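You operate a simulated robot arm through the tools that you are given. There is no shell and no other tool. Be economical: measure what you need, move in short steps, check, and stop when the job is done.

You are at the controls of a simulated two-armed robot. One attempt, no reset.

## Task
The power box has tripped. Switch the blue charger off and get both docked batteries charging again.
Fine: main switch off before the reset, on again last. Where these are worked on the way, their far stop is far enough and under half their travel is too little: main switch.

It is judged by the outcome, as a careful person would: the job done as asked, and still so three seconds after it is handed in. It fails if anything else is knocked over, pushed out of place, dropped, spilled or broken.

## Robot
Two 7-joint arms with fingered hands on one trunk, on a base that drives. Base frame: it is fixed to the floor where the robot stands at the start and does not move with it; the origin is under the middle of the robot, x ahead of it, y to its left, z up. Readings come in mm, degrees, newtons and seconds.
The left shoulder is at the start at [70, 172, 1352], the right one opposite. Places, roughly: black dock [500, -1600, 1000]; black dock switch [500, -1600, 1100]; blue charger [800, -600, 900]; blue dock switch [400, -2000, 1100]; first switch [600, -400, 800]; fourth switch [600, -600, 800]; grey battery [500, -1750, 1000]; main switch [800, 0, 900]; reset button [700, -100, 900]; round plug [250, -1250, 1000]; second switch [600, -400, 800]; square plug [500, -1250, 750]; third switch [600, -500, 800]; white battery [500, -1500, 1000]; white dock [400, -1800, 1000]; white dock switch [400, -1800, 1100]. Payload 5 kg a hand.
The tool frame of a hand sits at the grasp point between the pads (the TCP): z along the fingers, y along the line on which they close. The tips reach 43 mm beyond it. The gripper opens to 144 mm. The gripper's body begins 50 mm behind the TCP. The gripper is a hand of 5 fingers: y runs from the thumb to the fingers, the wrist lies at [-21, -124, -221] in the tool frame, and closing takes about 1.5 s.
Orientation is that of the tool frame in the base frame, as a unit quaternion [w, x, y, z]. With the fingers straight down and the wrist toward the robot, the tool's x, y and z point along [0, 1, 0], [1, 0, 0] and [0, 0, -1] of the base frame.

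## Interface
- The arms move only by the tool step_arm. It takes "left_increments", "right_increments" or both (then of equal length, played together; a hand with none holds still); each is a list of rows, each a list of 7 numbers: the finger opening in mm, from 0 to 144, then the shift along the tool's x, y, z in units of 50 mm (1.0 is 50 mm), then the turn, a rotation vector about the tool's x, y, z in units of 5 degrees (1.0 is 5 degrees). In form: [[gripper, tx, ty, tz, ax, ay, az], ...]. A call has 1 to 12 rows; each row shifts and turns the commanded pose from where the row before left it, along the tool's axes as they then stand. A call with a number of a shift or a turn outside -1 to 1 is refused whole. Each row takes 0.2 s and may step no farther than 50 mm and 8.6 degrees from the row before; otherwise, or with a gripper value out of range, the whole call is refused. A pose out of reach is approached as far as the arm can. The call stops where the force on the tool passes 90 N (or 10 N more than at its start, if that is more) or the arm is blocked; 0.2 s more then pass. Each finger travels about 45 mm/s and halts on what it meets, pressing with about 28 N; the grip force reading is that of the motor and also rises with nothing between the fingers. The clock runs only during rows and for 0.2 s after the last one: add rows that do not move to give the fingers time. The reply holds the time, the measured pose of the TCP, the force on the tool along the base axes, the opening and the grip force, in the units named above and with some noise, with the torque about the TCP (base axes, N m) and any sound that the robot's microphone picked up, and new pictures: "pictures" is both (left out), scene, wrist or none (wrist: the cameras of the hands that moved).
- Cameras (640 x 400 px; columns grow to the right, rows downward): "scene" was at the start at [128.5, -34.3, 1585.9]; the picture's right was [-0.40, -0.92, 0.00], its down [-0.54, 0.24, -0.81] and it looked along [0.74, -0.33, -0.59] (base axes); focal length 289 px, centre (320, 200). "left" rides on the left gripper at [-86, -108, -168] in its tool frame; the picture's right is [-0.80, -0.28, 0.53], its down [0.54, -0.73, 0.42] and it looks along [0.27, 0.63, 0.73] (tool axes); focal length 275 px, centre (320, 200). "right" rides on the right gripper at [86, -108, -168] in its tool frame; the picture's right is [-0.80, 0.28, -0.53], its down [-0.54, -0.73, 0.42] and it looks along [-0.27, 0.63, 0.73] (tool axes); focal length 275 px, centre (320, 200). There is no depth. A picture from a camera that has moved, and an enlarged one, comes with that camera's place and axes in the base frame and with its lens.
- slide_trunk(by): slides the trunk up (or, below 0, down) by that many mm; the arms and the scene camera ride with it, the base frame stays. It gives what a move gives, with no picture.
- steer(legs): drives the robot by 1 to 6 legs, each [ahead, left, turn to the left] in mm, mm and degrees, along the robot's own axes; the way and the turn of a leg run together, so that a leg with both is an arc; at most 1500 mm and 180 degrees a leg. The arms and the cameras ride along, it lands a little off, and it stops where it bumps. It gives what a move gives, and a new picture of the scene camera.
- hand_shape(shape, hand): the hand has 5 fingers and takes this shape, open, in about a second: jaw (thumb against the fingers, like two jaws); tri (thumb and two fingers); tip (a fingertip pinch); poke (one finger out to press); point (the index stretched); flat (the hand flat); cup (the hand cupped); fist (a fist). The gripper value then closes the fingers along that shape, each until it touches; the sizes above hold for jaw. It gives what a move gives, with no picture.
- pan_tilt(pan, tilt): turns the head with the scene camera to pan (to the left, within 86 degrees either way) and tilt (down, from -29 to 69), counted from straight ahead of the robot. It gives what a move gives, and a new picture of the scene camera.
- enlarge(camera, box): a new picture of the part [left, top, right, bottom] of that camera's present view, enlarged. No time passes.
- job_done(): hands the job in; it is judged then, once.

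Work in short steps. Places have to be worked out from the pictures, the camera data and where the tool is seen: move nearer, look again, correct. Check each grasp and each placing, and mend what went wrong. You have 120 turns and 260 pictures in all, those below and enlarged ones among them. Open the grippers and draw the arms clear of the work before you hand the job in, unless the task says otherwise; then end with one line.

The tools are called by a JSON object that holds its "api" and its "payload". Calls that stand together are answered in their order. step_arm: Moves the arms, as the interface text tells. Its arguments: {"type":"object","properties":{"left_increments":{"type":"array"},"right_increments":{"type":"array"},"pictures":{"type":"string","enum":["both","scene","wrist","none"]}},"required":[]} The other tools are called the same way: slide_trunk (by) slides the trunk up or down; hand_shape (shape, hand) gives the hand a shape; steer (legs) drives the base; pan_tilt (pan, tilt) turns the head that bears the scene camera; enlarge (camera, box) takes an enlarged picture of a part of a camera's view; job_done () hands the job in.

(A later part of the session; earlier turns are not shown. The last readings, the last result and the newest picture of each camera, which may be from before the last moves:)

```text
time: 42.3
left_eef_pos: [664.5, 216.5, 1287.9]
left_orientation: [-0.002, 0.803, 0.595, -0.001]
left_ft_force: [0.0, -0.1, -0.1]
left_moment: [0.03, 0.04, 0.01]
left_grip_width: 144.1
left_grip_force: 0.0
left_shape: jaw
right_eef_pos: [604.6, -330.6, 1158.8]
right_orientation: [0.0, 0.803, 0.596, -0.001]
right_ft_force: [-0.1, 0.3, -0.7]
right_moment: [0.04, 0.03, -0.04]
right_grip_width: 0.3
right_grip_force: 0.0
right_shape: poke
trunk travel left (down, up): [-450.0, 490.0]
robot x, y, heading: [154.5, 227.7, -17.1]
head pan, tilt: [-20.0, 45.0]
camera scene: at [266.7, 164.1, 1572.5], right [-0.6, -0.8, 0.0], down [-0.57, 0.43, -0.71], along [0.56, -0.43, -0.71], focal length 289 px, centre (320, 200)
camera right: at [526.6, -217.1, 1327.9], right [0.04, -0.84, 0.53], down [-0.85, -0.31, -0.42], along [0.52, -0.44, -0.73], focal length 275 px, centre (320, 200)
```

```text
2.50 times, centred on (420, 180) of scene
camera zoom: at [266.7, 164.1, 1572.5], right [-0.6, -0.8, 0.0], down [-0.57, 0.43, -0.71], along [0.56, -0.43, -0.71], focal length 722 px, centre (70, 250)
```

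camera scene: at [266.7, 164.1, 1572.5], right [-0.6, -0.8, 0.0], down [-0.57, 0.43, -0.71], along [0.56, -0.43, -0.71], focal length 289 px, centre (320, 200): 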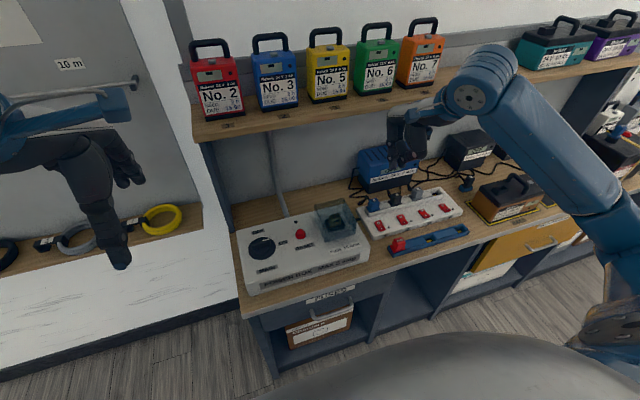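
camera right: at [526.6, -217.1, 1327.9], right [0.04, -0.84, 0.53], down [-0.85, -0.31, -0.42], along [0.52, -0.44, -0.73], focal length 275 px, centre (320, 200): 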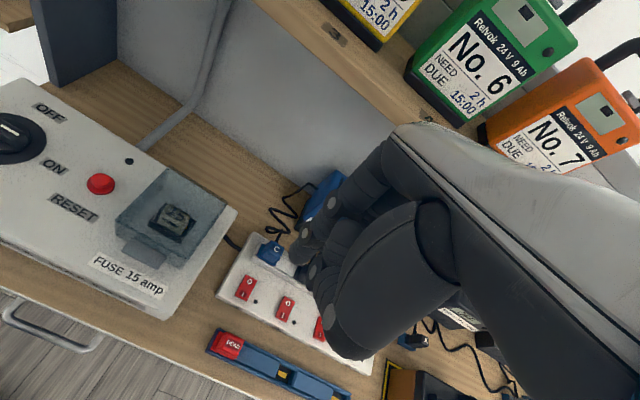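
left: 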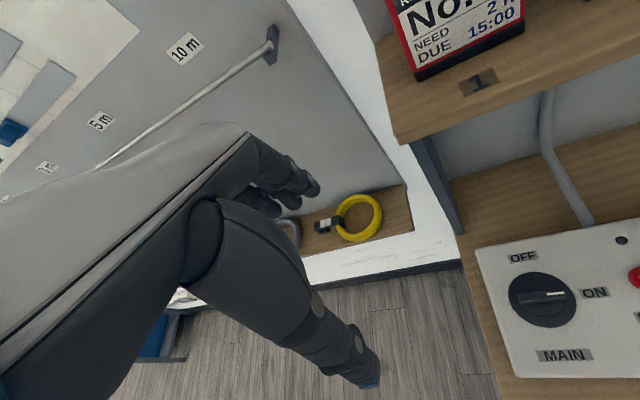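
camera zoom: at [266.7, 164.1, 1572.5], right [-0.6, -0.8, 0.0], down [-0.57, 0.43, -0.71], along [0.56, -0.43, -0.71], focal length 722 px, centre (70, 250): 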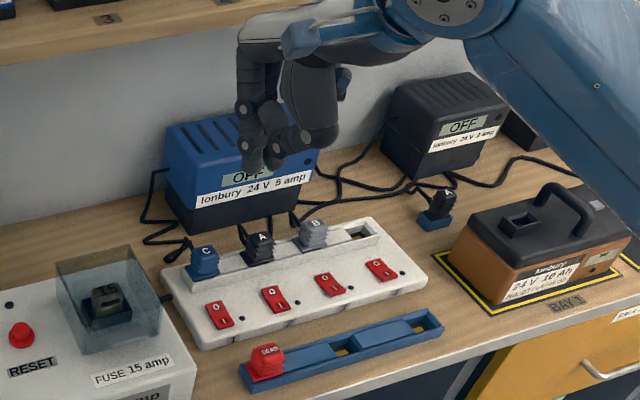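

{"api": "enlarge", "payload": {"camera": "right", "box": [215, 230, 335, 350]}}

{"api": "enlarge", "payload": {"camera": "scene", "box": [385, 185, 465, 235]}}

{"api": "enlarge", "payload": {"camera": "right", "box": [0, 80, 240, 300]}}

```text
3.33 times, centred on (275, 290) of right
camera zoom: at [526.6, -217.1, 1327.9], right [0.04, -0.84, 0.53], down [-0.85, -0.31, -0.42], along [0.52, -0.44, -0.73], focal length 918 px, centre (470, -100)
```

zoom: 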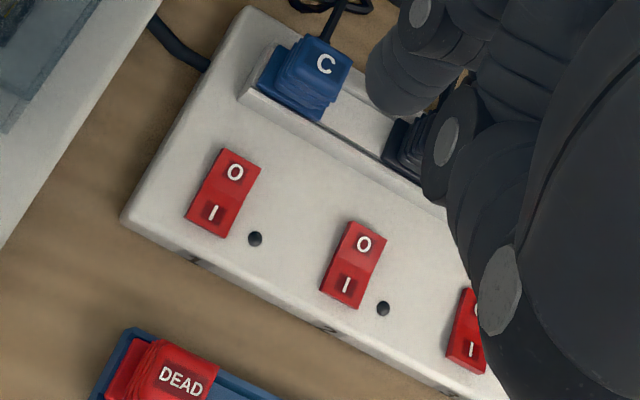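

```text
8.00 times, centred on (425, 210) of scene
camera zoom: at [266.7, 164.1, 1572.5], right [-0.6, -0.8, 0.0], down [-0.57, 0.43, -0.71], along [0.56, -0.43, -0.71], focal length 2310 px, centre (-520, 120)
```

zoom: 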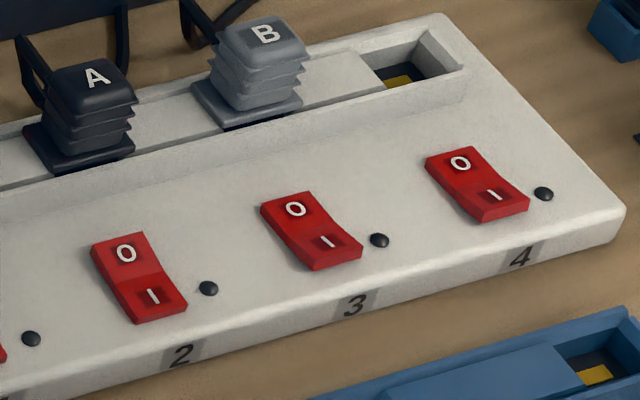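

```text
1.82 times, centred on (120, 190) of right
camera zoom: at [526.6, -217.1, 1327.9], right [0.04, -0.84, 0.53], down [-0.85, -0.31, -0.42], along [0.52, -0.44, -0.73], focal length 500 px, centre (684, 218)
```

zoom: 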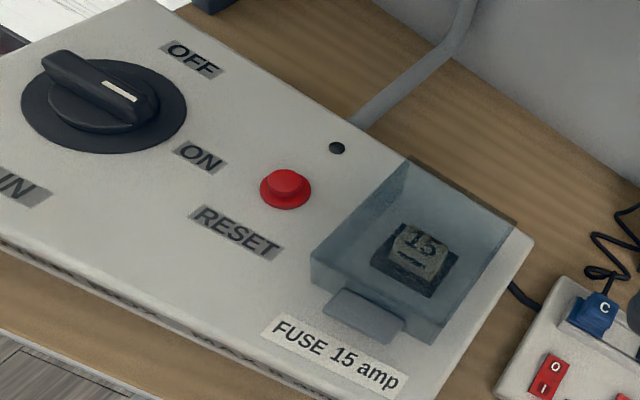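

{"api": "enlarge", "payload": {"camera": "scene", "box": [360, 190, 424, 240]}}

{"api": "enlarge", "payload": {"camera": "right", "box": [225, 265, 305, 325]}}

```text
8.00 times, centred on (392, 215) of scene
camera zoom: at [266.7, 164.1, 1572.5], right [-0.6, -0.8, 0.0], down [-0.57, 0.43, -0.71], along [0.56, -0.43, -0.71], focal length 2310 px, centre (-256, 80)
```

zoom: 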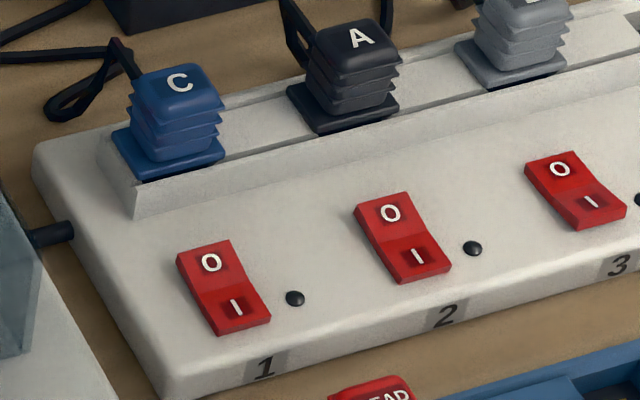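

```text
6.67 times, centred on (265, 295) of right
camera zoom: at [526.6, -217.1, 1327.9], right [0.04, -0.84, 0.53], down [-0.85, -0.31, -0.42], along [0.52, -0.44, -0.73], focal length 1835 px, centre (687, -433)
```

zoom: 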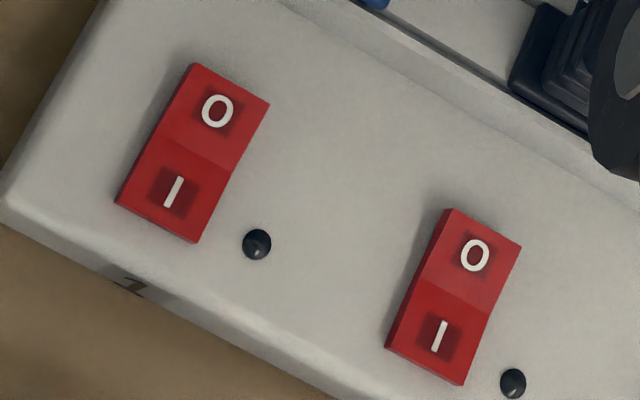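

Fingertip sits about (4,5,43) in tool frame. I bring it above the O half of switch 1, about 50 mm up, and check.

{"api": "step_arm", "payload": {"right_increments": [[0, -0.12, 0.21, 0.94, 0, 0, 0], [0, -0.12, 0.21, 0.94, 0, 0, 0], [0, -0.12, 0.21, 0.94, 0, 0, 0], [0, -0.12, 0.21, 0.94, 0, 0, 0], [0, -0.11, 0.2, 0.94, 0, 0, 0], [0, 0, 0, 0, 0, 0, 0]]}}

{"api": "enlarge", "payload": {"camera": "scene", "box": [340, 150, 460, 250]}}

{"api": "enlarge", "payload": {"camera": "right", "box": [220, 220, 380, 360]}}

```text
time: 43.7
left_eef_pos: [663.5, 217.2, 1288.5]
left_orientation: [0.0, 0.803, 0.596, -0.001]
left_ft_force: [-1.2, -0.1, 0.0]
left_moment: [0.02, -0.04, 0.01]
left_grip_width: 144.0
left_grip_force: 0.0
left_shape: jaw
right_eef_pos: [645.4, -374.4, 925.5]
right_orientation: [0.0, 0.803, 0.596, -0.001]
right_ft_force: [0.0, -0.5, 0.3]
right_moment: [-0.01, -0.01, -0.01]
right_grip_width: 0.0
right_grip_force: 0.1
right_shape: poke
trunk travel left (down, up): [-450.0, 490.0]
robot x, y, heading: [154.6, 228.4, -16.8]
head pan, tilt: [-20.0, 45.0]
camera scene: at [265.4, 164.7, 1572.7], right [-0.6, -0.8, 0.0], down [-0.56, 0.42, -0.71], along [0.57, -0.43, -0.71], focal length 289 px, centre (320, 200)
camera right: at [565.7, -261.4, 1093.2], right [0.04, -0.84, 0.53], down [-0.85, -0.31, -0.42], along [0.52, -0.44, -0.73], focal length 275 px, centre (320, 200)
```

scene: 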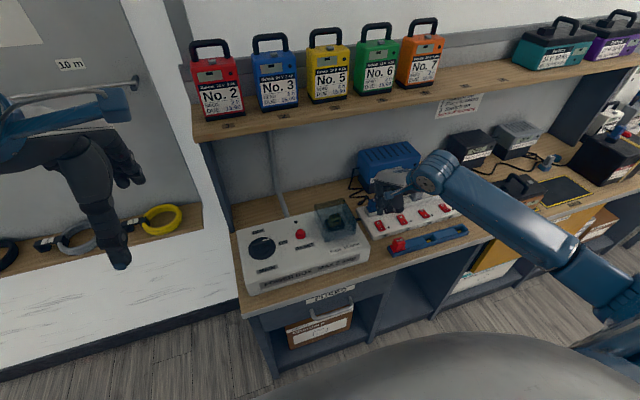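
right: 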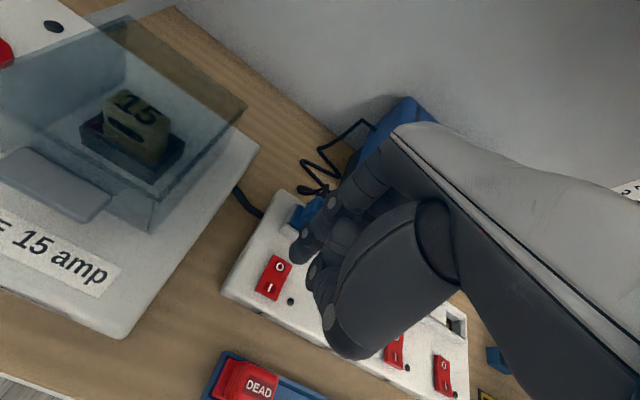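

```text
4.00 times, centred on (400, 200) of scene
camera zoom: at [265.4, 164.7, 1572.7], right [-0.6, -0.8, 0.0], down [-0.56, 0.42, -0.71], along [0.57, -0.43, -0.71], focal length 1155 px, centre (0, 200)
```

zoom: 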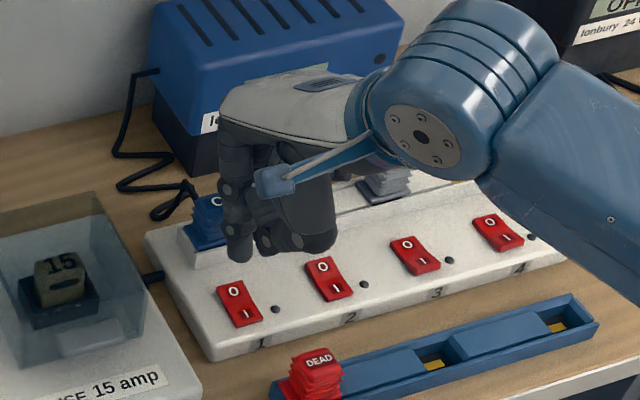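

```text
2.86 times, centred on (300, 290) of right
camera zoom: at [565.7, -261.4, 1093.2], right [0.04, -0.84, 0.53], down [-0.85, -0.31, -0.42], along [0.52, -0.44, -0.73], focal length 786 px, centre (377, -57)
```

zoom: 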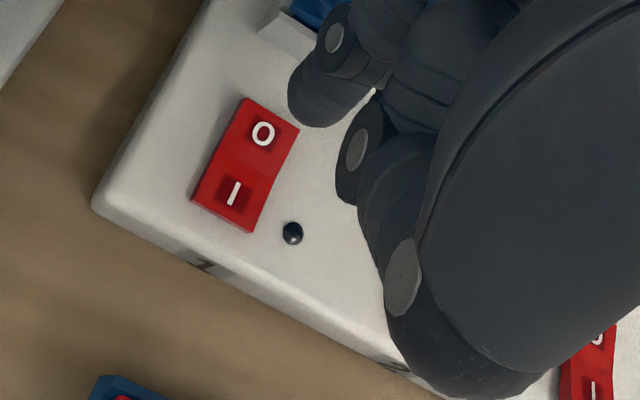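

Tip and O half agree within a few mm (O ≈ (653,-373,835)). I nudge forward and descend 35 mm, then look.

{"api": "step_arm", "payload": {"right_increments": [[0, -0.02, 0.07, 0.35, 0, 0, 0], [0, 0, 0, 0.35, 0, 0, 0], [0, 0, 0, 0, 0, 0, 0]], "pictures": "none"}}

{"api": "enlarge", "payload": {"camera": "scene", "box": [360, 180, 430, 240]}}

{"api": "enlarge", "payload": {"camera": "right", "box": [240, 200, 360, 320]}}

```text
time: 44.5
left_eef_pos: [664.2, 216.0, 1286.7]
left_orientation: [-0.001, 0.803, 0.596, 0.0]
left_ft_force: [0.3, 0.3, 0.4]
left_moment: [-0.01, -0.01, -0.01]
left_grip_width: 143.8
left_grip_force: 0.0
left_shape: jaw
right_eef_pos: [647.8, -374.8, 889.8]
right_orientation: [0.0, 0.803, 0.596, 0.0]
right_ft_force: [-0.2, 0.6, 0.1]
right_moment: [0.02, 0.0, 0.01]
right_grip_width: 0.0
right_grip_force: 0.0
right_shape: poke
trunk travel left (down, up): [-450.0, 490.0]
robot x, y, heading: [153.6, 223.3, -17.1]
head pan, tilt: [-20.0, 45.0]
```

```text
6.67 times, centred on (395, 210) of scene
camera zoom: at [265.8, 164.2, 1572.6], right [-0.6, -0.8, 0.0], down [-0.57, 0.42, -0.71], along [0.56, -0.42, -0.71], focal length 1925 px, centre (-180, 133)
```

zoom: 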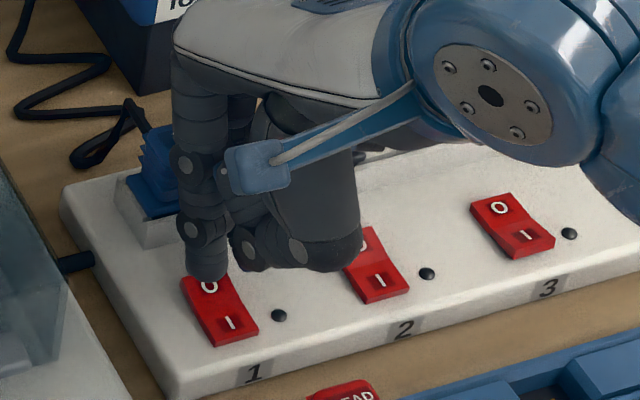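

```text
3.33 times, centred on (300, 260) of right
camera zoom: at [568.6, -262.4, 1058.1], right [0.04, -0.84, 0.53], down [-0.85, -0.31, -0.42], along [0.52, -0.44, -0.73], focal length 918 px, centre (387, 0)
```

zoom: 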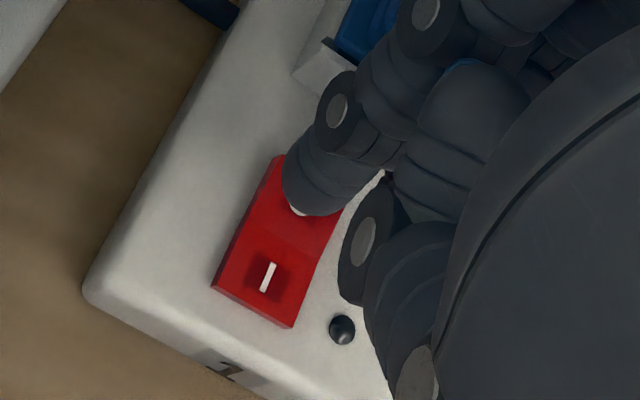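

Tip is right over the O; I press down with a slight forward bias.

{"api": "step_arm", "payload": {"right_increments": [[0, 0, 0.08, 0.14, 0, 0, 0], [0, 0, 0, 0.12, 0, 0, 0], [0, 0, 0, 0.08, 0, 0, 0], [0, 0, 0, 0.08, 0, 0, 0]], "pictures": "none"}}

{"api": "enlarge", "payload": {"camera": "right", "box": [240, 200, 360, 320]}}

```text
time: 45.5
left_eef_pos: [660.7, 219.8, 1289.6]
left_orientation: [0.001, 0.803, 0.596, 0.001]
left_ft_force: [-0.2, 0.8, 0.1]
left_moment: [-0.02, -0.01, 0.03]
left_grip_width: 144.1
left_grip_force: 0.0
left_shape: jaw
right_eef_pos: [650.7, -375.9, 875.8]
right_orientation: [0.005, 0.804, 0.595, 0.003]
right_ft_force: [-11.1, 1.0, 36.5]
right_moment: [-0.86, -1.41, -0.18]
right_grip_width: 0.0
right_grip_force: 0.1
right_shape: poke
trunk travel left (down, up): [-450.0, 490.0]
robot x, y, heading: [153.6, 226.3, -17.1]
head pan, tilt: [-20.0, 45.0]
```

```text
3.33 times, centred on (300, 260) of right
camera zoom: at [570.7, -261.1, 1042.5], right [0.04, -0.84, 0.54], down [-0.85, -0.31, -0.43], along [0.53, -0.44, -0.72], focal length 918 px, centre (387, 0)
```

zoom: 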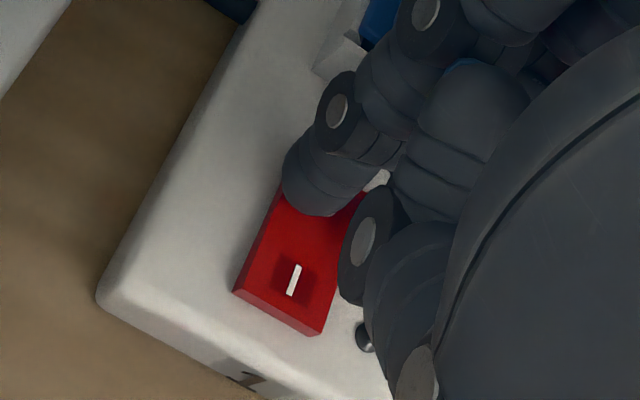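

36 N of contact and the I end now shows a raised front. I lift off and compare.

{"api": "step_arm", "payload": {"right_increments": [[0, 0, 0, -0.5, 0, 0, 0], [0, 0, 0, -0.8, 0, 0, 0], [0, 0, -0.2, -0.8, 0, 0, 0], [0, 0, -0.5, -0.8, 0, 0, 0], [0, 0, -0.5, -0.8, 0, 0, 0]], "pictures": "none"}}

{"api": "enlarge", "payload": {"camera": "right", "box": [225, 220, 345, 320]}}

{"api": "enlarge", "payload": {"camera": "scene", "box": [360, 190, 424, 240]}}

```text
time: 46.7
left_eef_pos: [663.6, 217.7, 1288.9]
left_orientation: [0.0, 0.804, 0.595, 0.0]
left_ft_force: [0.5, 0.4, -0.5]
left_moment: [-0.03, -0.05, -0.01]
left_grip_width: 143.9
left_grip_force: 0.0
left_shape: jaw
right_eef_pos: [593.3, -356.9, 1054.2]
right_orientation: [0.001, 0.803, 0.596, 0.0]
right_ft_force: [-1.9, -0.1, -0.2]
right_moment: [-0.05, -0.03, -0.02]
right_grip_width: 0.1
right_grip_force: 0.0
right_shape: poke
trunk travel left (down, up): [-450.0, 490.0]
robot x, y, heading: [157.4, 222.2, -16.9]
head pan, tilt: [-20.0, 45.0]
```

```text
4.00 times, centred on (285, 270) of right
camera zoom: at [514.4, -242.9, 1222.4], right [0.04, -0.84, 0.53], down [-0.85, -0.31, -0.42], along [0.52, -0.44, -0.73], focal length 1101 px, centre (460, -80)
```

zoom: 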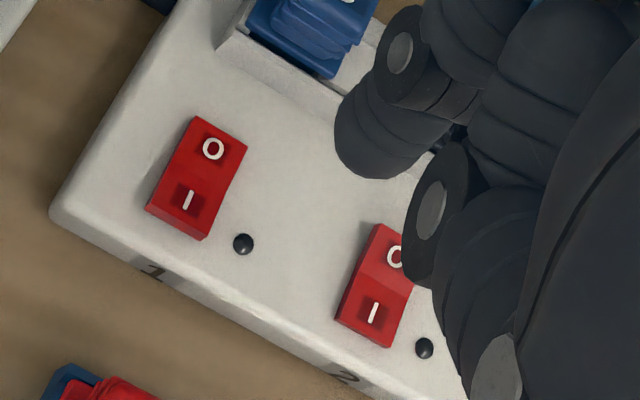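

```text
8.00 times, centred on (392, 215) of scene
camera zoom: at [263.9, 165.8, 1572.8], right [-0.6, -0.8, 0.0], down [-0.56, 0.42, -0.71], along [0.57, -0.43, -0.71], focal length 2310 px, centre (-256, 80)
```

zoom: 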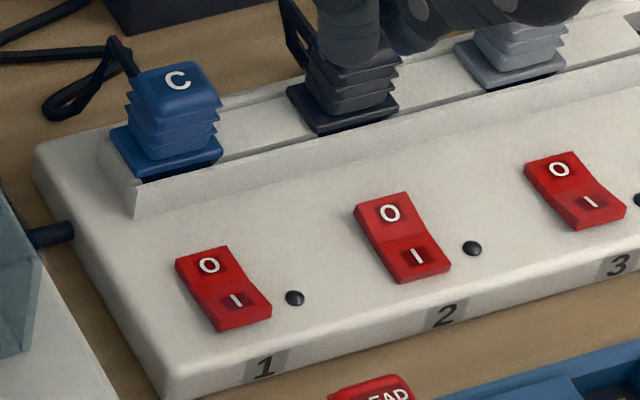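

Switch 1 now reads off (I end raised, unlike switch 2). Next the main switch: hand to jaw shape, moved over the knob.

{"api": "step_arm", "payload": {"right_increments": [[0, 1, 0, 0, 0, 0, 0], [0, 1, 0, 0, 0, 0, 0], [0, 1, 0, 0, 0, 0, 0], [0, 1, 0, 0, 0, 0, 0], [0, 1, 0, 0, 0, 0, 0], [0, 1, 0, 0, 0, 0, 0], [0, 0.6, 0, 0, 0, 0, 0], [0, 0, 0, 0, 0, 0, 0]], "pictures": "none"}}

{"api": "hand_shape", "payload": {"shape": "jaw", "hand": "right"}}

{"api": "pan_tilt", "payload": {"pan": 0, "tilt": 50}}

{"api": "enlarge", "payload": {"camera": "right", "box": [0, 0, 640, 400]}}

{"api": "enlarge", "payload": {"camera": "scene", "box": [260, 100, 480, 300]}}

```text
time: 48.5
left_eef_pos: [663.5, 215.3, 1288.9]
left_orientation: [-0.001, 0.803, 0.596, 0.001]
left_ft_force: [-0.1, -0.1, -0.4]
left_moment: [0.03, -0.03, 0.03]
left_grip_width: 144.0
left_grip_force: 0.1
left_shape: jaw
right_eef_pos: [690.3, -43.8, 1050.2]
right_orientation: [-0.001, 0.803, 0.595, -0.001]
right_ft_force: [-0.7, 0.0, 0.6]
right_moment: [0.01, 0.03, -0.03]
right_grip_width: 0.0
right_grip_force: 0.0
right_shape: poke
trunk travel left (down, up): [-450.0, 490.0]
robot x, y, heading: [157.2, 228.5, -16.9]
head pan, tilt: [-20.0, 45.0]
```

```text
time: 49.4
left_eef_pos: [663.3, 217.2, 1288.4]
left_orientation: [0.0, 0.803, 0.595, -0.001]
left_ft_force: [-0.4, 0.5, 0.6]
left_moment: [-0.04, -0.02, -0.02]
left_grip_width: 143.9
left_grip_force: 0.1
left_shape: jaw
right_eef_pos: [691.6, -42.8, 1049.4]
right_orientation: [0.0, 0.803, 0.595, 0.0]
right_ft_force: [0.0, -0.3, -0.4]
right_moment: [0.04, 0.01, -0.01]
right_grip_width: 143.7
right_grip_force: 0.0
right_shape: jaw
trunk travel left (down, up): [-450.0, 490.0]
robot x, y, heading: [154.7, 227.5, -17.1]
head pan, tilt: [-20.0, 45.0]
```

```text
time: 50.2
left_eef_pos: [664.6, 216.8, 1288.0]
left_orientation: [-0.002, 0.803, 0.595, 0.0]
left_ft_force: [0.3, 0.2, 0.5]
left_moment: [-0.02, 0.03, 0.01]
left_grip_width: 144.0
left_grip_force: 0.0
left_shape: jaw
right_eef_pos: [691.1, -42.5, 1049.9]
right_orientation: [0.0, 0.804, 0.595, 0.0]
right_ft_force: [0.5, -0.3, 0.1]
right_moment: [0.0, 0.02, -0.03]
right_grip_width: 144.0
right_grip_force: 0.0
right_shape: jaw
trunk travel left (down, up): [-450.0, 490.0]
robot x, y, heading: [155.9, 229.5, -16.9]
head pan, tilt: [0.0, 50.0]
camera scene: at [274.6, 190.6, 1565.7], right [-0.29, -0.96, 0.0], down [-0.73, 0.22, -0.64], along [0.61, -0.19, -0.77], focal length 289 px, centre (320, 200)
```

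scene: 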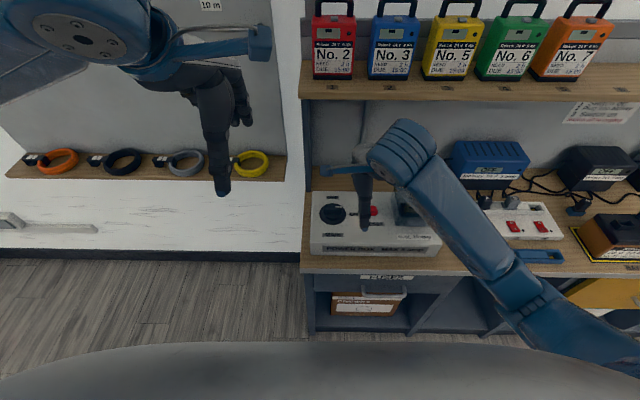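

```text
1.00 times, centred on (320, 200) of right (not enlarged: the box is as wide or as high as the picture)
camera zoom: at [611.9, 70.4, 1217.3], right [0.04, -0.84, 0.53], down [-0.85, -0.31, -0.42], along [0.52, -0.44, -0.73], focal length 275 px, centre (320, 200)
```

zoom: 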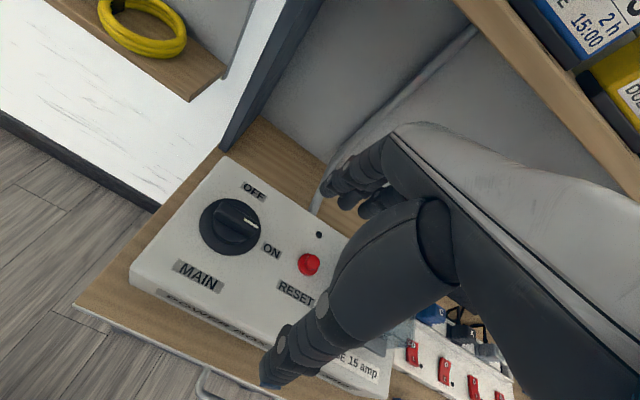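

```text
2.00 times, centred on (370, 200) of scene
camera zoom: at [274.6, 190.6, 1565.7], right [-0.29, -0.96, 0.0], down [-0.73, 0.22, -0.64], along [0.61, -0.19, -0.77], focal length 578 px, centre (220, 200)
```

zoom: 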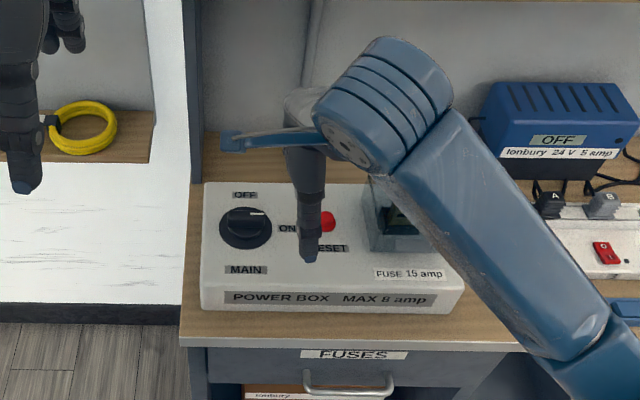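

Bar of the knob ≈ (769,-3,887), box top ≈ 855, bar lies along the bench direction. I centre the open jaw above it.

{"api": "step_arm", "payload": {"right_increments": [[144, 0.4, 0.42, 0.2, 0, 0, 0], [144, 0.4, 0.42, 0.4, 0, 0, 0], [144, 0.4, 0.43, 0.6, 0, 0, 0], [144, 0, 0, 0.6, 0, 0, 0], [144, 0, 0, 0, 0, 0, 0]]}}

{"api": "enlarge", "payload": {"camera": "scene", "box": [300, 120, 460, 270]}}

```text
time: 51.4
left_eef_pos: [664.4, 215.8, 1287.4]
left_orientation: [-0.001, 0.803, 0.596, 0.0]
left_ft_force: [0.0, -0.5, -0.1]
left_moment: [0.02, 0.02, -0.02]
left_grip_width: 144.0
left_grip_force: 0.1
left_shape: jaw
right_eef_pos: [767.6, -4.6, 961.7]
right_orientation: [0.0, 0.803, 0.595, 0.0]
right_ft_force: [0.2, 0.2, -0.4]
right_moment: [0.01, 0.0, 0.0]
right_grip_width: 144.1
right_grip_force: 0.1
right_shape: jaw
trunk travel left (down, up): [-450.0, 490.0]
robot x, y, heading: [153.1, 223.4, -16.7]
head pan, tilt: [0.0, 50.0]
camera scene: at [274.6, 190.8, 1565.7], right [-0.29, -0.96, 0.0], down [-0.73, 0.22, -0.64], along [0.61, -0.19, -0.77], focal length 289 px, centre (320, 200)
camera right: at [688.2, 108.7, 1128.8], right [0.04, -0.84, 0.53], down [-0.85, -0.31, -0.42], along [0.52, -0.44, -0.73], focal length 275 px, centre (320, 200)
```

scene: 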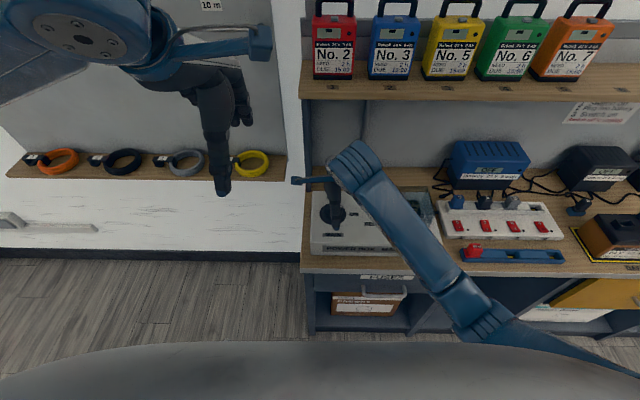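
right: 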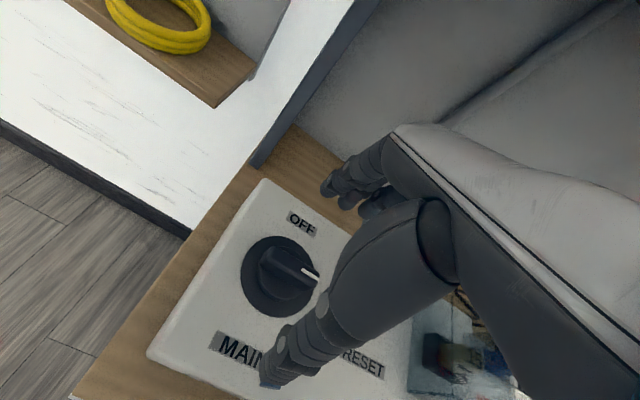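

```text
2.67 times, centred on (380, 195) of scene
camera zoom: at [274.6, 190.8, 1565.7], right [-0.29, -0.96, 0.0], down [-0.73, 0.22, -0.64], along [0.61, -0.19, -0.77], focal length 770 px, centre (160, 213)
```

zoom: 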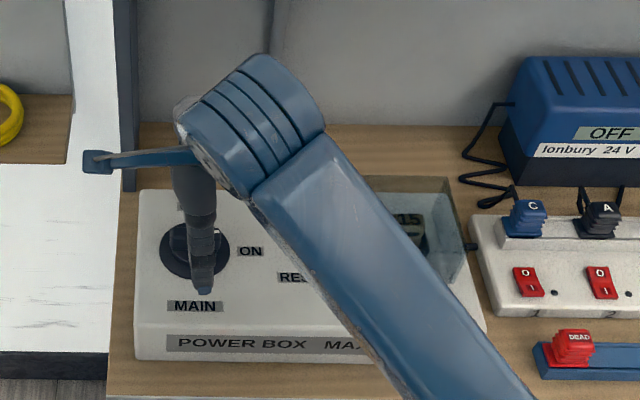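

Centred. I descend to tips at about z 870 and close on the bar.

{"api": "step_arm", "payload": {"right_increments": [[144, 0.03, 0.02, 0.5, 0, 0, 0], [144, 0, 0, 0.46, 0, 0, 0], [60, 0, 0, 0, 0, 0, 0], [60, 0, 0, 0, 0, 0, 0], [60, 0, 0, 0, 0, 0, 0], [60, 0, 0, 0, 0, 0, 0], [60, 0, 0, 0, 0, 0, 0]], "pictures": "wrist"}}

```text
time: 53.0
left_eef_pos: [659.3, 218.0, 1290.7]
left_orientation: [0.001, 0.803, 0.596, -0.001]
left_ft_force: [0.0, 0.1, 0.4]
left_moment: [0.0, 0.0, -0.05]
left_grip_width: 143.8
left_grip_force: 0.1
left_shape: jaw
right_eef_pos: [766.6, -1.1, 916.7]
right_orientation: [0.002, 0.803, 0.596, 0.002]
right_ft_force: [-12.0, 5.2, 34.8]
right_moment: [0.32, 0.2, -0.09]
right_grip_width: 36.0
right_grip_force: 28.1
right_shape: jaw
trunk travel left (down, up): [-450.0, 490.0]
robot x, y, heading: [153.7, 224.3, -17.0]
head pan, tilt: [0.0, 50.0]
camera right: at [686.6, 112.5, 1084.0], right [0.04, -0.84, 0.53], down [-0.85, -0.31, -0.43], along [0.53, -0.44, -0.73], focal length 275 px, centre (320, 200)
```

right: 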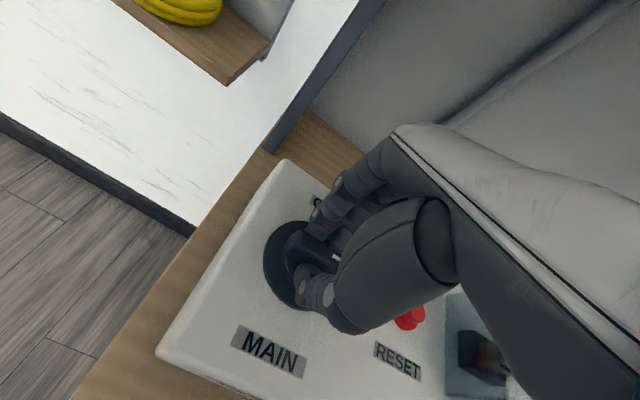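

The bar is gripped (36 mm, 28 N). I ease up 4 mm and turn counter-clockwise (seen from above) 45° first.

{"api": "step_arm", "payload": {"right_increments": [[30, 0, 0, -0.1, 0, 0, 0], [30, 0, 0, 0, 0, 0, -1], [30, 0, 0, 0, 0, 0, -1], [30, 0, 0, 0, 0, 0, -1], [30, 0, 0, 0, 0, 0, -1], [30, 0, 0, 0, 0, 0, -1], [30, 0, 0, 0, 0, 0, -1], [30, 0, 0, 0, 0, 0, -1], [30, 0, 0, 0, 0, 0, -1], [30, 0, 0, 0, 0, 0, -1]], "pictures": "wrist"}}

```text
time: 55.2
left_eef_pos: [663.9, 215.5, 1289.3]
left_orientation: [0.0, 0.803, 0.596, -0.001]
left_ft_force: [0.4, 0.4, 0.5]
left_moment: [0.01, 0.02, 0.01]
left_grip_width: 143.6
left_grip_force: 0.1
left_shape: jaw
right_eef_pos: [769.3, -3.0, 921.6]
right_orientation: [0.0, 0.514, 0.858, 0.001]
right_ft_force: [-12.2, 8.5, -14.0]
right_moment: [0.21, 0.22, 0.02]
right_grip_width: 23.2
right_grip_force: 28.6
right_shape: jaw
trunk travel left (down, up): [-450.0, 490.0]
robot x, y, heading: [153.5, 226.4, -16.7]
head pan, tilt: [0.0, 50.0]
camera right: at [633.6, 20.6, 1088.5], right [0.63, -0.57, 0.53], down [-0.38, -0.82, -0.42], along [0.68, 0.06, -0.73], focal length 275 px, centre (320, 200)
```

right: 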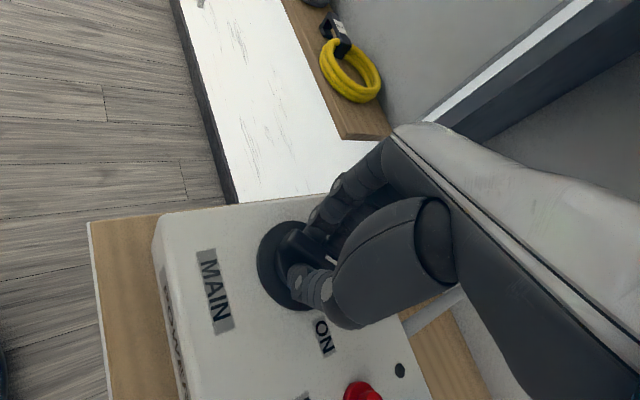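

The knob turns with the hand; I turn the remaining 45° plus a little to the stop.

{"api": "step_arm", "payload": {"right_increments": [[20, 0, 0, 0, 0, 0, -1], [20, 0, 0, 0, 0, 0, -1], [20, 0, 0, 0, 0, 0, -1], [20, 0, 0, 0, 0, 0, -1], [20, 0, 0, 0, 0, 0, -1], [20, 0, 0, 0, 0, 0, -1], [20, 0, 0, 0, 0, 0, -1], [20, 0, 0, 0, 0, 0, -1], [20, 0, 0, 0, 0, 0, -1], [20, 0, 0, 0, 0, 0, -0.6]], "pictures": "wrist"}}

```text
time: 57.4
left_eef_pos: [665.0, 216.5, 1288.6]
left_orientation: [-0.001, 0.804, 0.595, -0.001]
left_ft_force: [-0.9, 0.9, -0.7]
left_moment: [-0.01, 0.02, -0.01]
left_grip_width: 144.0
left_grip_force: 0.1
left_shape: jaw
right_eef_pos: [770.4, -4.0, 921.6]
right_orientation: [0.001, 0.121, 0.993, 0.0]
right_ft_force: [18.4, 0.6, 22.5]
right_moment: [0.16, -0.55, -0.31]
right_grip_width: 20.5
right_grip_force: 28.0
right_shape: jaw
trunk travel left (down, up): [-450.0, 490.0]
robot x, y, heading: [150.1, 225.1, -17.0]
head pan, tilt: [0.0, 50.0]
camera right: at [661.1, -88.5, 1089.5], right [0.84, 0.09, 0.54], down [0.35, -0.83, -0.42], along [0.41, 0.54, -0.73], focal length 275 px, centre (320, 200)
```

right: 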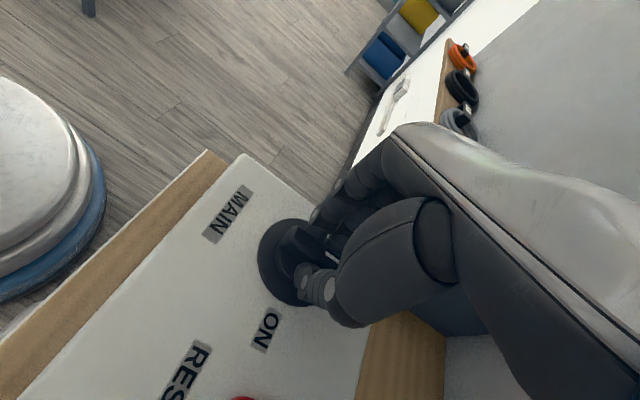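

Turned ~90°. I open the fingers, lift straight up and look at the pointer.

{"api": "step_arm", "payload": {"right_increments": [[80, 0, 0, 0, 0, 0, 0], [100, 0, 0, 0, 0, 0, 0], [100, 0, 0, 0, 0, 0, 0], [100, 0, 0, -0.3, 0, 0, 0], [100, 0, 0, -0.8, 0, 0, 0], [100, 0, 0, -1, 0, 0, 0], [100, 0, -0.5, -0.6, 0, 0, 0], [100, 0, -1, 0, 0, 0, 0], [100, 0, -1, 0, 0, 0, 0], [100, 0, 0, 0, 0, 0, 0]], "pictures": "none"}}

{"api": "enlarge", "payload": {"camera": "right", "box": [0, 0, 640, 400]}}

{"api": "enlarge", "payload": {"camera": "scene", "box": [300, 120, 460, 270]}}

```text
time: 59.6
left_eef_pos: [664.0, 217.8, 1287.8]
left_orientation: [0.0, 0.803, 0.596, 0.0]
left_ft_force: [0.6, -1.0, 0.0]
left_moment: [-0.05, 0.02, 0.01]
left_grip_width: 144.0
left_grip_force: 0.1
left_shape: jaw
right_eef_pos: [740.9, -125.0, 1054.9]
right_orientation: [0.0, 0.121, 0.993, 0.0]
right_ft_force: [0.8, -0.3, -0.1]
right_moment: [-0.02, 0.0, 0.01]
right_grip_width: 99.7
right_grip_force: 0.1
right_shape: jaw
trunk travel left (down, up): [-450.0, 490.0]
robot x, y, heading: [155.8, 226.3, -16.9]
head pan, tilt: [0.0, 50.0]
```

```text
1.00 times, centred on (320, 200) of right (not enlarged: the box is as wide or as high as the picture)
camera zoom: at [632.1, -210.8, 1223.3], right [0.84, 0.09, 0.53], down [0.35, -0.83, -0.42], along [0.41, 0.54, -0.73], focal length 275 px, centre (320, 200)
```

zoom: 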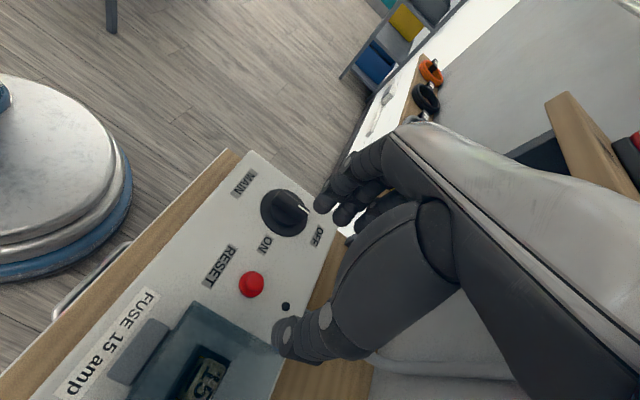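

```text
2.67 times, centred on (380, 195) of scene
camera zoom: at [275.3, 192.1, 1565.7], right [-0.29, -0.96, 0.0], down [-0.73, 0.22, -0.64], along [0.61, -0.19, -0.77], focal length 770 px, centre (160, 213)
```

zoom: 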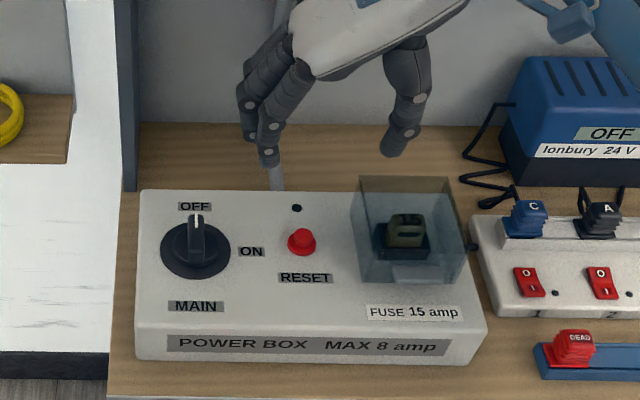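

Main is OFF. Reset button ≈ (739,-117,873). I shape the hand to poke, turn it 15° further so the folded fingers keep clear of the fuse cover, and lower over the button.

{"api": "hand_shape", "payload": {"shape": "poke", "hand": "right"}}

{"api": "step_arm", "payload": {"right_increments": [[0, 0, 0, 0, 0, 0, -1], [0, 0, 0, 0, 0, 0, -1], [0, 0, 0, 0, 0, 0, -1], [0, -0.04, 0.06, 0.5, 0, 0, 0], [0, 0, 0, 0.6, 0, 0, 0], [0, 0, 0, 0.5, 0, 0, 0], [0, 0, 0, 0, 0, 0, 0]]}}

{"api": "enlarge", "payload": {"camera": "scene", "box": [320, 140, 450, 260]}}

{"api": "enlarge", "payload": {"camera": "right", "box": [200, 200, 400, 400]}}

```text
time: 60.5
left_eef_pos: [664.1, 218.1, 1288.0]
left_orientation: [-0.001, 0.803, 0.595, 0.0]
left_ft_force: [-0.6, -1.0, -0.3]
left_moment: [0.0, 0.03, -0.01]
left_grip_width: 144.0
left_grip_force: 0.1
left_shape: jaw
right_eef_pos: [741.3, -126.4, 1055.1]
right_orientation: [0.001, 0.12, 0.993, 0.0]
right_ft_force: [-0.8, 0.4, -0.4]
right_moment: [-0.02, -0.01, 0.0]
right_grip_width: 0.0
right_grip_force: 0.0
right_shape: poke
trunk travel left (down, up): [-450.0, 490.0]
robot x, y, heading: [155.2, 226.6, -17.0]
head pan, tilt: [0.0, 50.0]
```

```text
time: 62.1
left_eef_pos: [664.1, 216.7, 1288.7]
left_orientation: [-0.002, 0.803, 0.596, 0.0]
left_ft_force: [0.2, 0.0, -0.2]
left_moment: [0.03, 0.0, 0.0]
left_grip_width: 144.1
left_grip_force: 0.0
left_shape: jaw
right_eef_pos: [741.6, -122.0, 976.7]
right_orientation: [0.0, -0.011, 1.0, 0.001]
right_ft_force: [-0.7, -0.5, -0.4]
right_moment: [-0.01, 0.01, -0.02]
right_grip_width: 0.0
right_grip_force: 0.0
right_shape: poke
trunk travel left (down, up): [-450.0, 490.0]
robot x, y, heading: [152.8, 227.3, -16.8]
head pan, tilt: [0.0, 50.0]
camera scene: at [274.5, 190.8, 1565.7], right [-0.29, -0.96, 0.0], down [-0.73, 0.22, -0.64], along [0.61, -0.19, -0.77], focal length 289 px, centre (320, 200)
camera right: at [658.3, -231.9, 1144.0], right [0.79, 0.3, 0.53], down [0.56, -0.71, -0.42], along [0.26, 0.63, -0.73], focal length 275 px, centre (320, 200)
```

scene: 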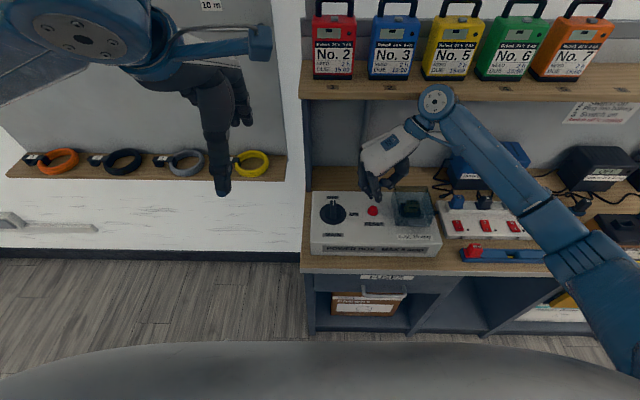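
right: 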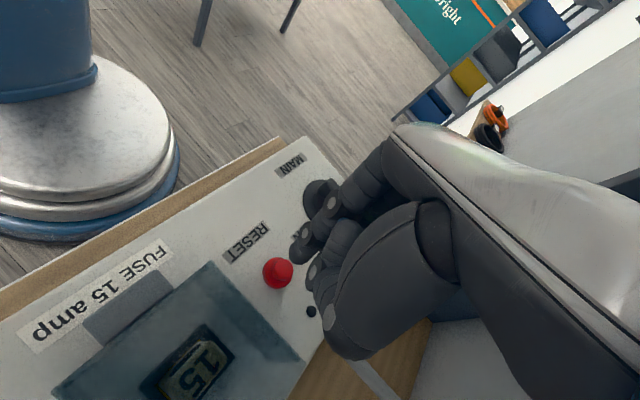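

```text
3.33 times, centred on (385, 200) of scene
camera zoom: at [274.5, 190.8, 1565.7], right [-0.29, -0.96, 0.0], down [-0.73, 0.22, -0.64], along [0.61, -0.19, -0.77], focal length 962 px, centre (103, 200)
```

zoom: 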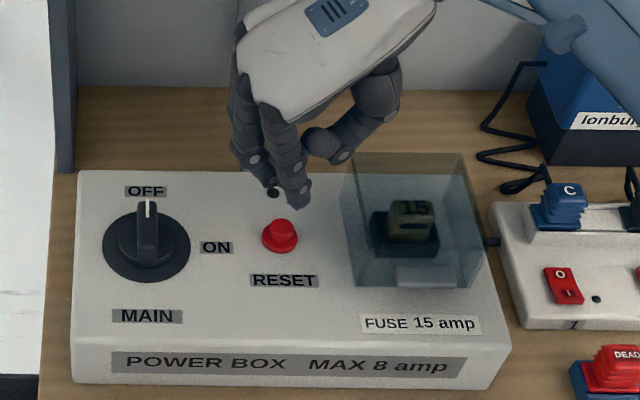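

```text
2.00 times, centred on (300, 300) of right
camera zoom: at [658.3, -231.9, 1144.0], right [0.79, 0.3, 0.53], down [0.56, -0.71, -0.42], along [0.26, 0.63, -0.73], focal length 551 px, centre (360, 0)
```

zoom: 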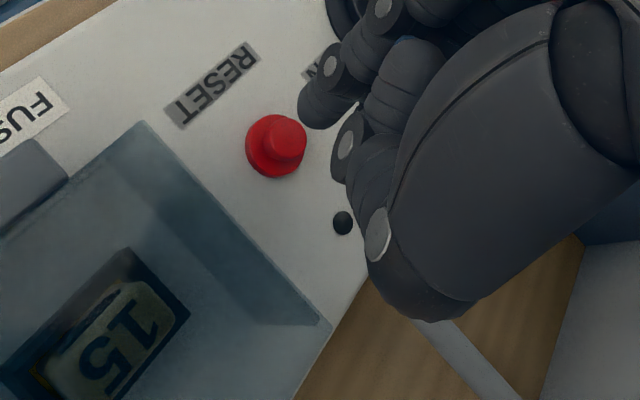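

I shift ~6 mm in x and lower 35 mm, then recheck the alignment at close range.

{"api": "step_arm", "payload": {"right_increments": [[0, -0.12, 0.02, 0.35, 0, 0, 0], [0, 0, 0, 0.35, 0, 0, 0], [0, 0, 0, 0, 0, 0, 0]], "pictures": "none"}}

{"api": "enlarge", "payload": {"camera": "scene", "box": [335, 160, 435, 240]}}

{"api": "enlarge", "payload": {"camera": "right", "box": [220, 200, 380, 360]}}

```text
time: 62.9
left_eef_pos: [663.8, 215.6, 1288.2]
left_orientation: [-0.001, 0.803, 0.596, -0.001]
left_ft_force: [0.4, 0.8, 0.6]
left_moment: [0.0, 0.0, 0.02]
left_grip_width: 143.7
left_grip_force: 0.0
left_shape: jaw
right_eef_pos: [750.5, -121.4, 940.8]
right_orientation: [0.0, -0.009, 1.0, 0.0]
right_ft_force: [-0.3, 0.5, -0.5]
right_moment: [0.02, 0.03, 0.0]
right_grip_width: 0.0
right_grip_force: 0.1
right_shape: poke
trunk travel left (down, up): [-450.0, 490.0]
robot x, y, heading: [154.4, 224.1, -17.0]
head pan, tilt: [0.0, 50.0]
```

```text
5.00 times, centred on (385, 200) of scene
camera zoom: at [274.4, 190.8, 1565.8], right [-0.29, -0.96, 0.0], down [-0.73, 0.22, -0.64], along [0.61, -0.19, -0.77], focal length 1444 px, centre (-5, 200)
```

zoom: 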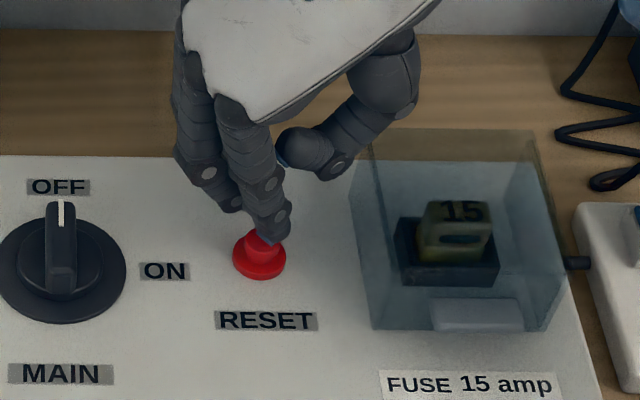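

```text
2.50 times, centred on (300, 280) of right
camera zoom: at [665.1, -231.7, 1108.8], right [0.79, 0.3, 0.53], down [0.56, -0.72, -0.42], along [0.26, 0.63, -0.73], focal length 688 px, centre (370, 0)
```

zoom: 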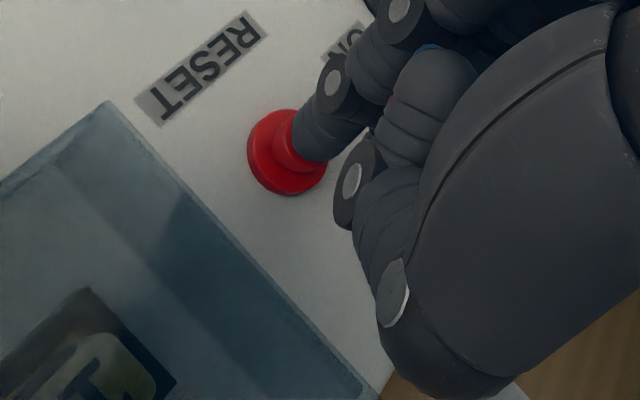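

Consistent fit puts the button top at z ≈ 885, nearly under the tip. I shift 3 mm and descend in small steps.

{"api": "step_arm", "payload": {"right_increments": [[0, 0.07, 0, 0.1, 0, 0, 0], [0, 0, 0, 0.1, 0, 0, 0], [0, 0, 0, 0, 0, 0, 0]], "pictures": "none"}}

{"api": "enlarge", "payload": {"camera": "scene", "box": [345, 180, 405, 230]}}

{"api": "enlarge", "payload": {"camera": "right", "box": [240, 210, 360, 310]}}

```text
time: 63.7
left_eef_pos: [662.2, 216.7, 1288.2]
left_orientation: [-0.001, 0.803, 0.596, 0.0]
left_ft_force: [0.1, -0.1, -1.0]
left_moment: [-0.02, -0.02, 0.03]
left_grip_width: 144.0
left_grip_force: 0.1
left_shape: jaw
right_eef_pos: [744.7, -121.1, 931.2]
right_orientation: [0.0, -0.009, 1.0, 0.0]
right_ft_force: [0.0, 0.1, 1.6]
right_moment: [-0.01, 0.04, -0.04]
right_grip_width: 0.0
right_grip_force: 0.1
right_shape: poke
trunk travel left (down, up): [-450.0, 490.0]
robot x, y, heading: [152.5, 225.2, -16.6]
head pan, tilt: [0.0, 50.0]
```

```text
8.00 times, centred on (375, 205) of scene
camera zoom: at [274.5, 190.7, 1565.7], right [-0.29, -0.96, 0.0], down [-0.73, 0.22, -0.64], along [0.61, -0.19, -0.77], focal length 2310 px, centre (-120, 160)
```

zoom: 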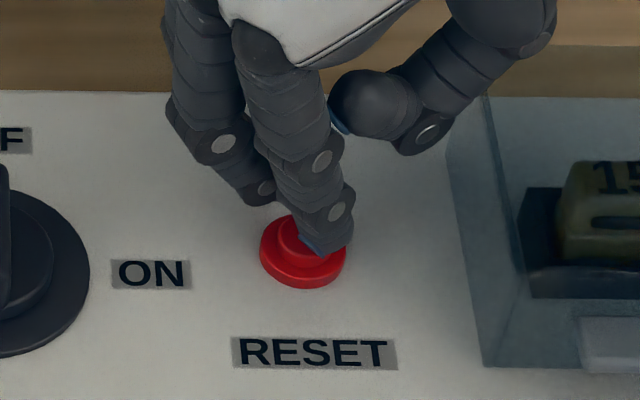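

```text
4.00 times, centred on (300, 260) of right
camera zoom: at [661.1, -231.6, 1099.2], right [0.79, 0.3, 0.53], down [0.56, -0.71, -0.42], along [0.26, 0.63, -0.73], focal length 1101 px, centre (400, -40)
```

zoom: 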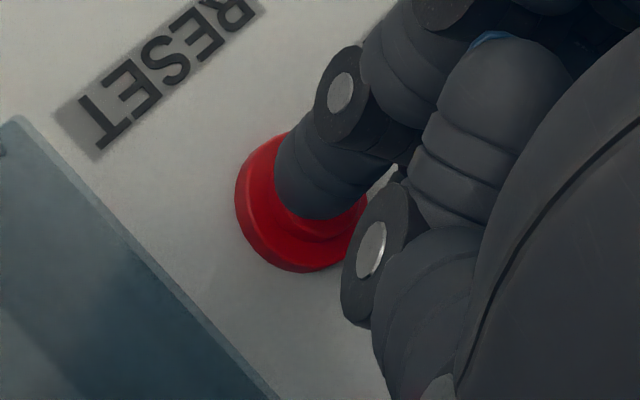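

Tip is on the cap, slightly to its right. I nudge left 3 mm and press.

{"api": "step_arm", "payload": {"right_increments": [[0, 0, 0.07, 0, 0, 0, 0], [0, 0, 0, 0.1, 0, 0, 0], [0, 0, 0, 0.1, 0, 0, 0], [0, 0, 0, 0.08, 0, 0, 0], [0, 0, 0, 0, 0, 0, 0]], "pictures": "none"}}

{"api": "enlarge", "payload": {"camera": "scene", "box": [345, 180, 405, 230]}}

```text
time: 64.9
left_eef_pos: [661.3, 218.9, 1290.3]
left_orientation: [0.0, 0.803, 0.596, 0.0]
left_ft_force: [-0.8, 0.2, 0.1]
left_moment: [0.02, -0.02, -0.01]
left_grip_width: 143.5
left_grip_force: 0.1
left_shape: jaw
right_eef_pos: [744.1, -114.6, 920.5]
right_orientation: [0.002, -0.01, 1.0, 0.001]
right_ft_force: [1.5, 1.9, 34.5]
right_moment: [0.14, 0.28, 0.0]
right_grip_width: 0.0
right_grip_force: 0.0
right_shape: poke
trunk travel left (down, up): [-450.0, 490.0]
robot x, y, heading: [154.4, 231.6, -17.4]
head pan, tilt: [0.0, 50.0]
```

```text
8.00 times, centred on (375, 205) of scene
camera zoom: at [271.6, 192.6, 1566.3], right [-0.29, -0.96, 0.0], down [-0.73, 0.22, -0.64], along [0.62, -0.19, -0.76], focal length 2310 px, centre (-120, 160)
```

zoom: 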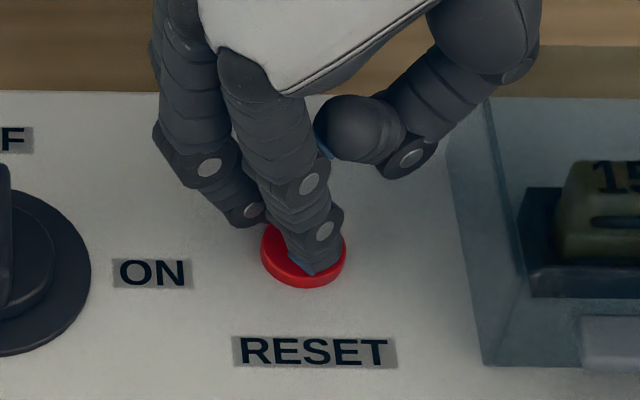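

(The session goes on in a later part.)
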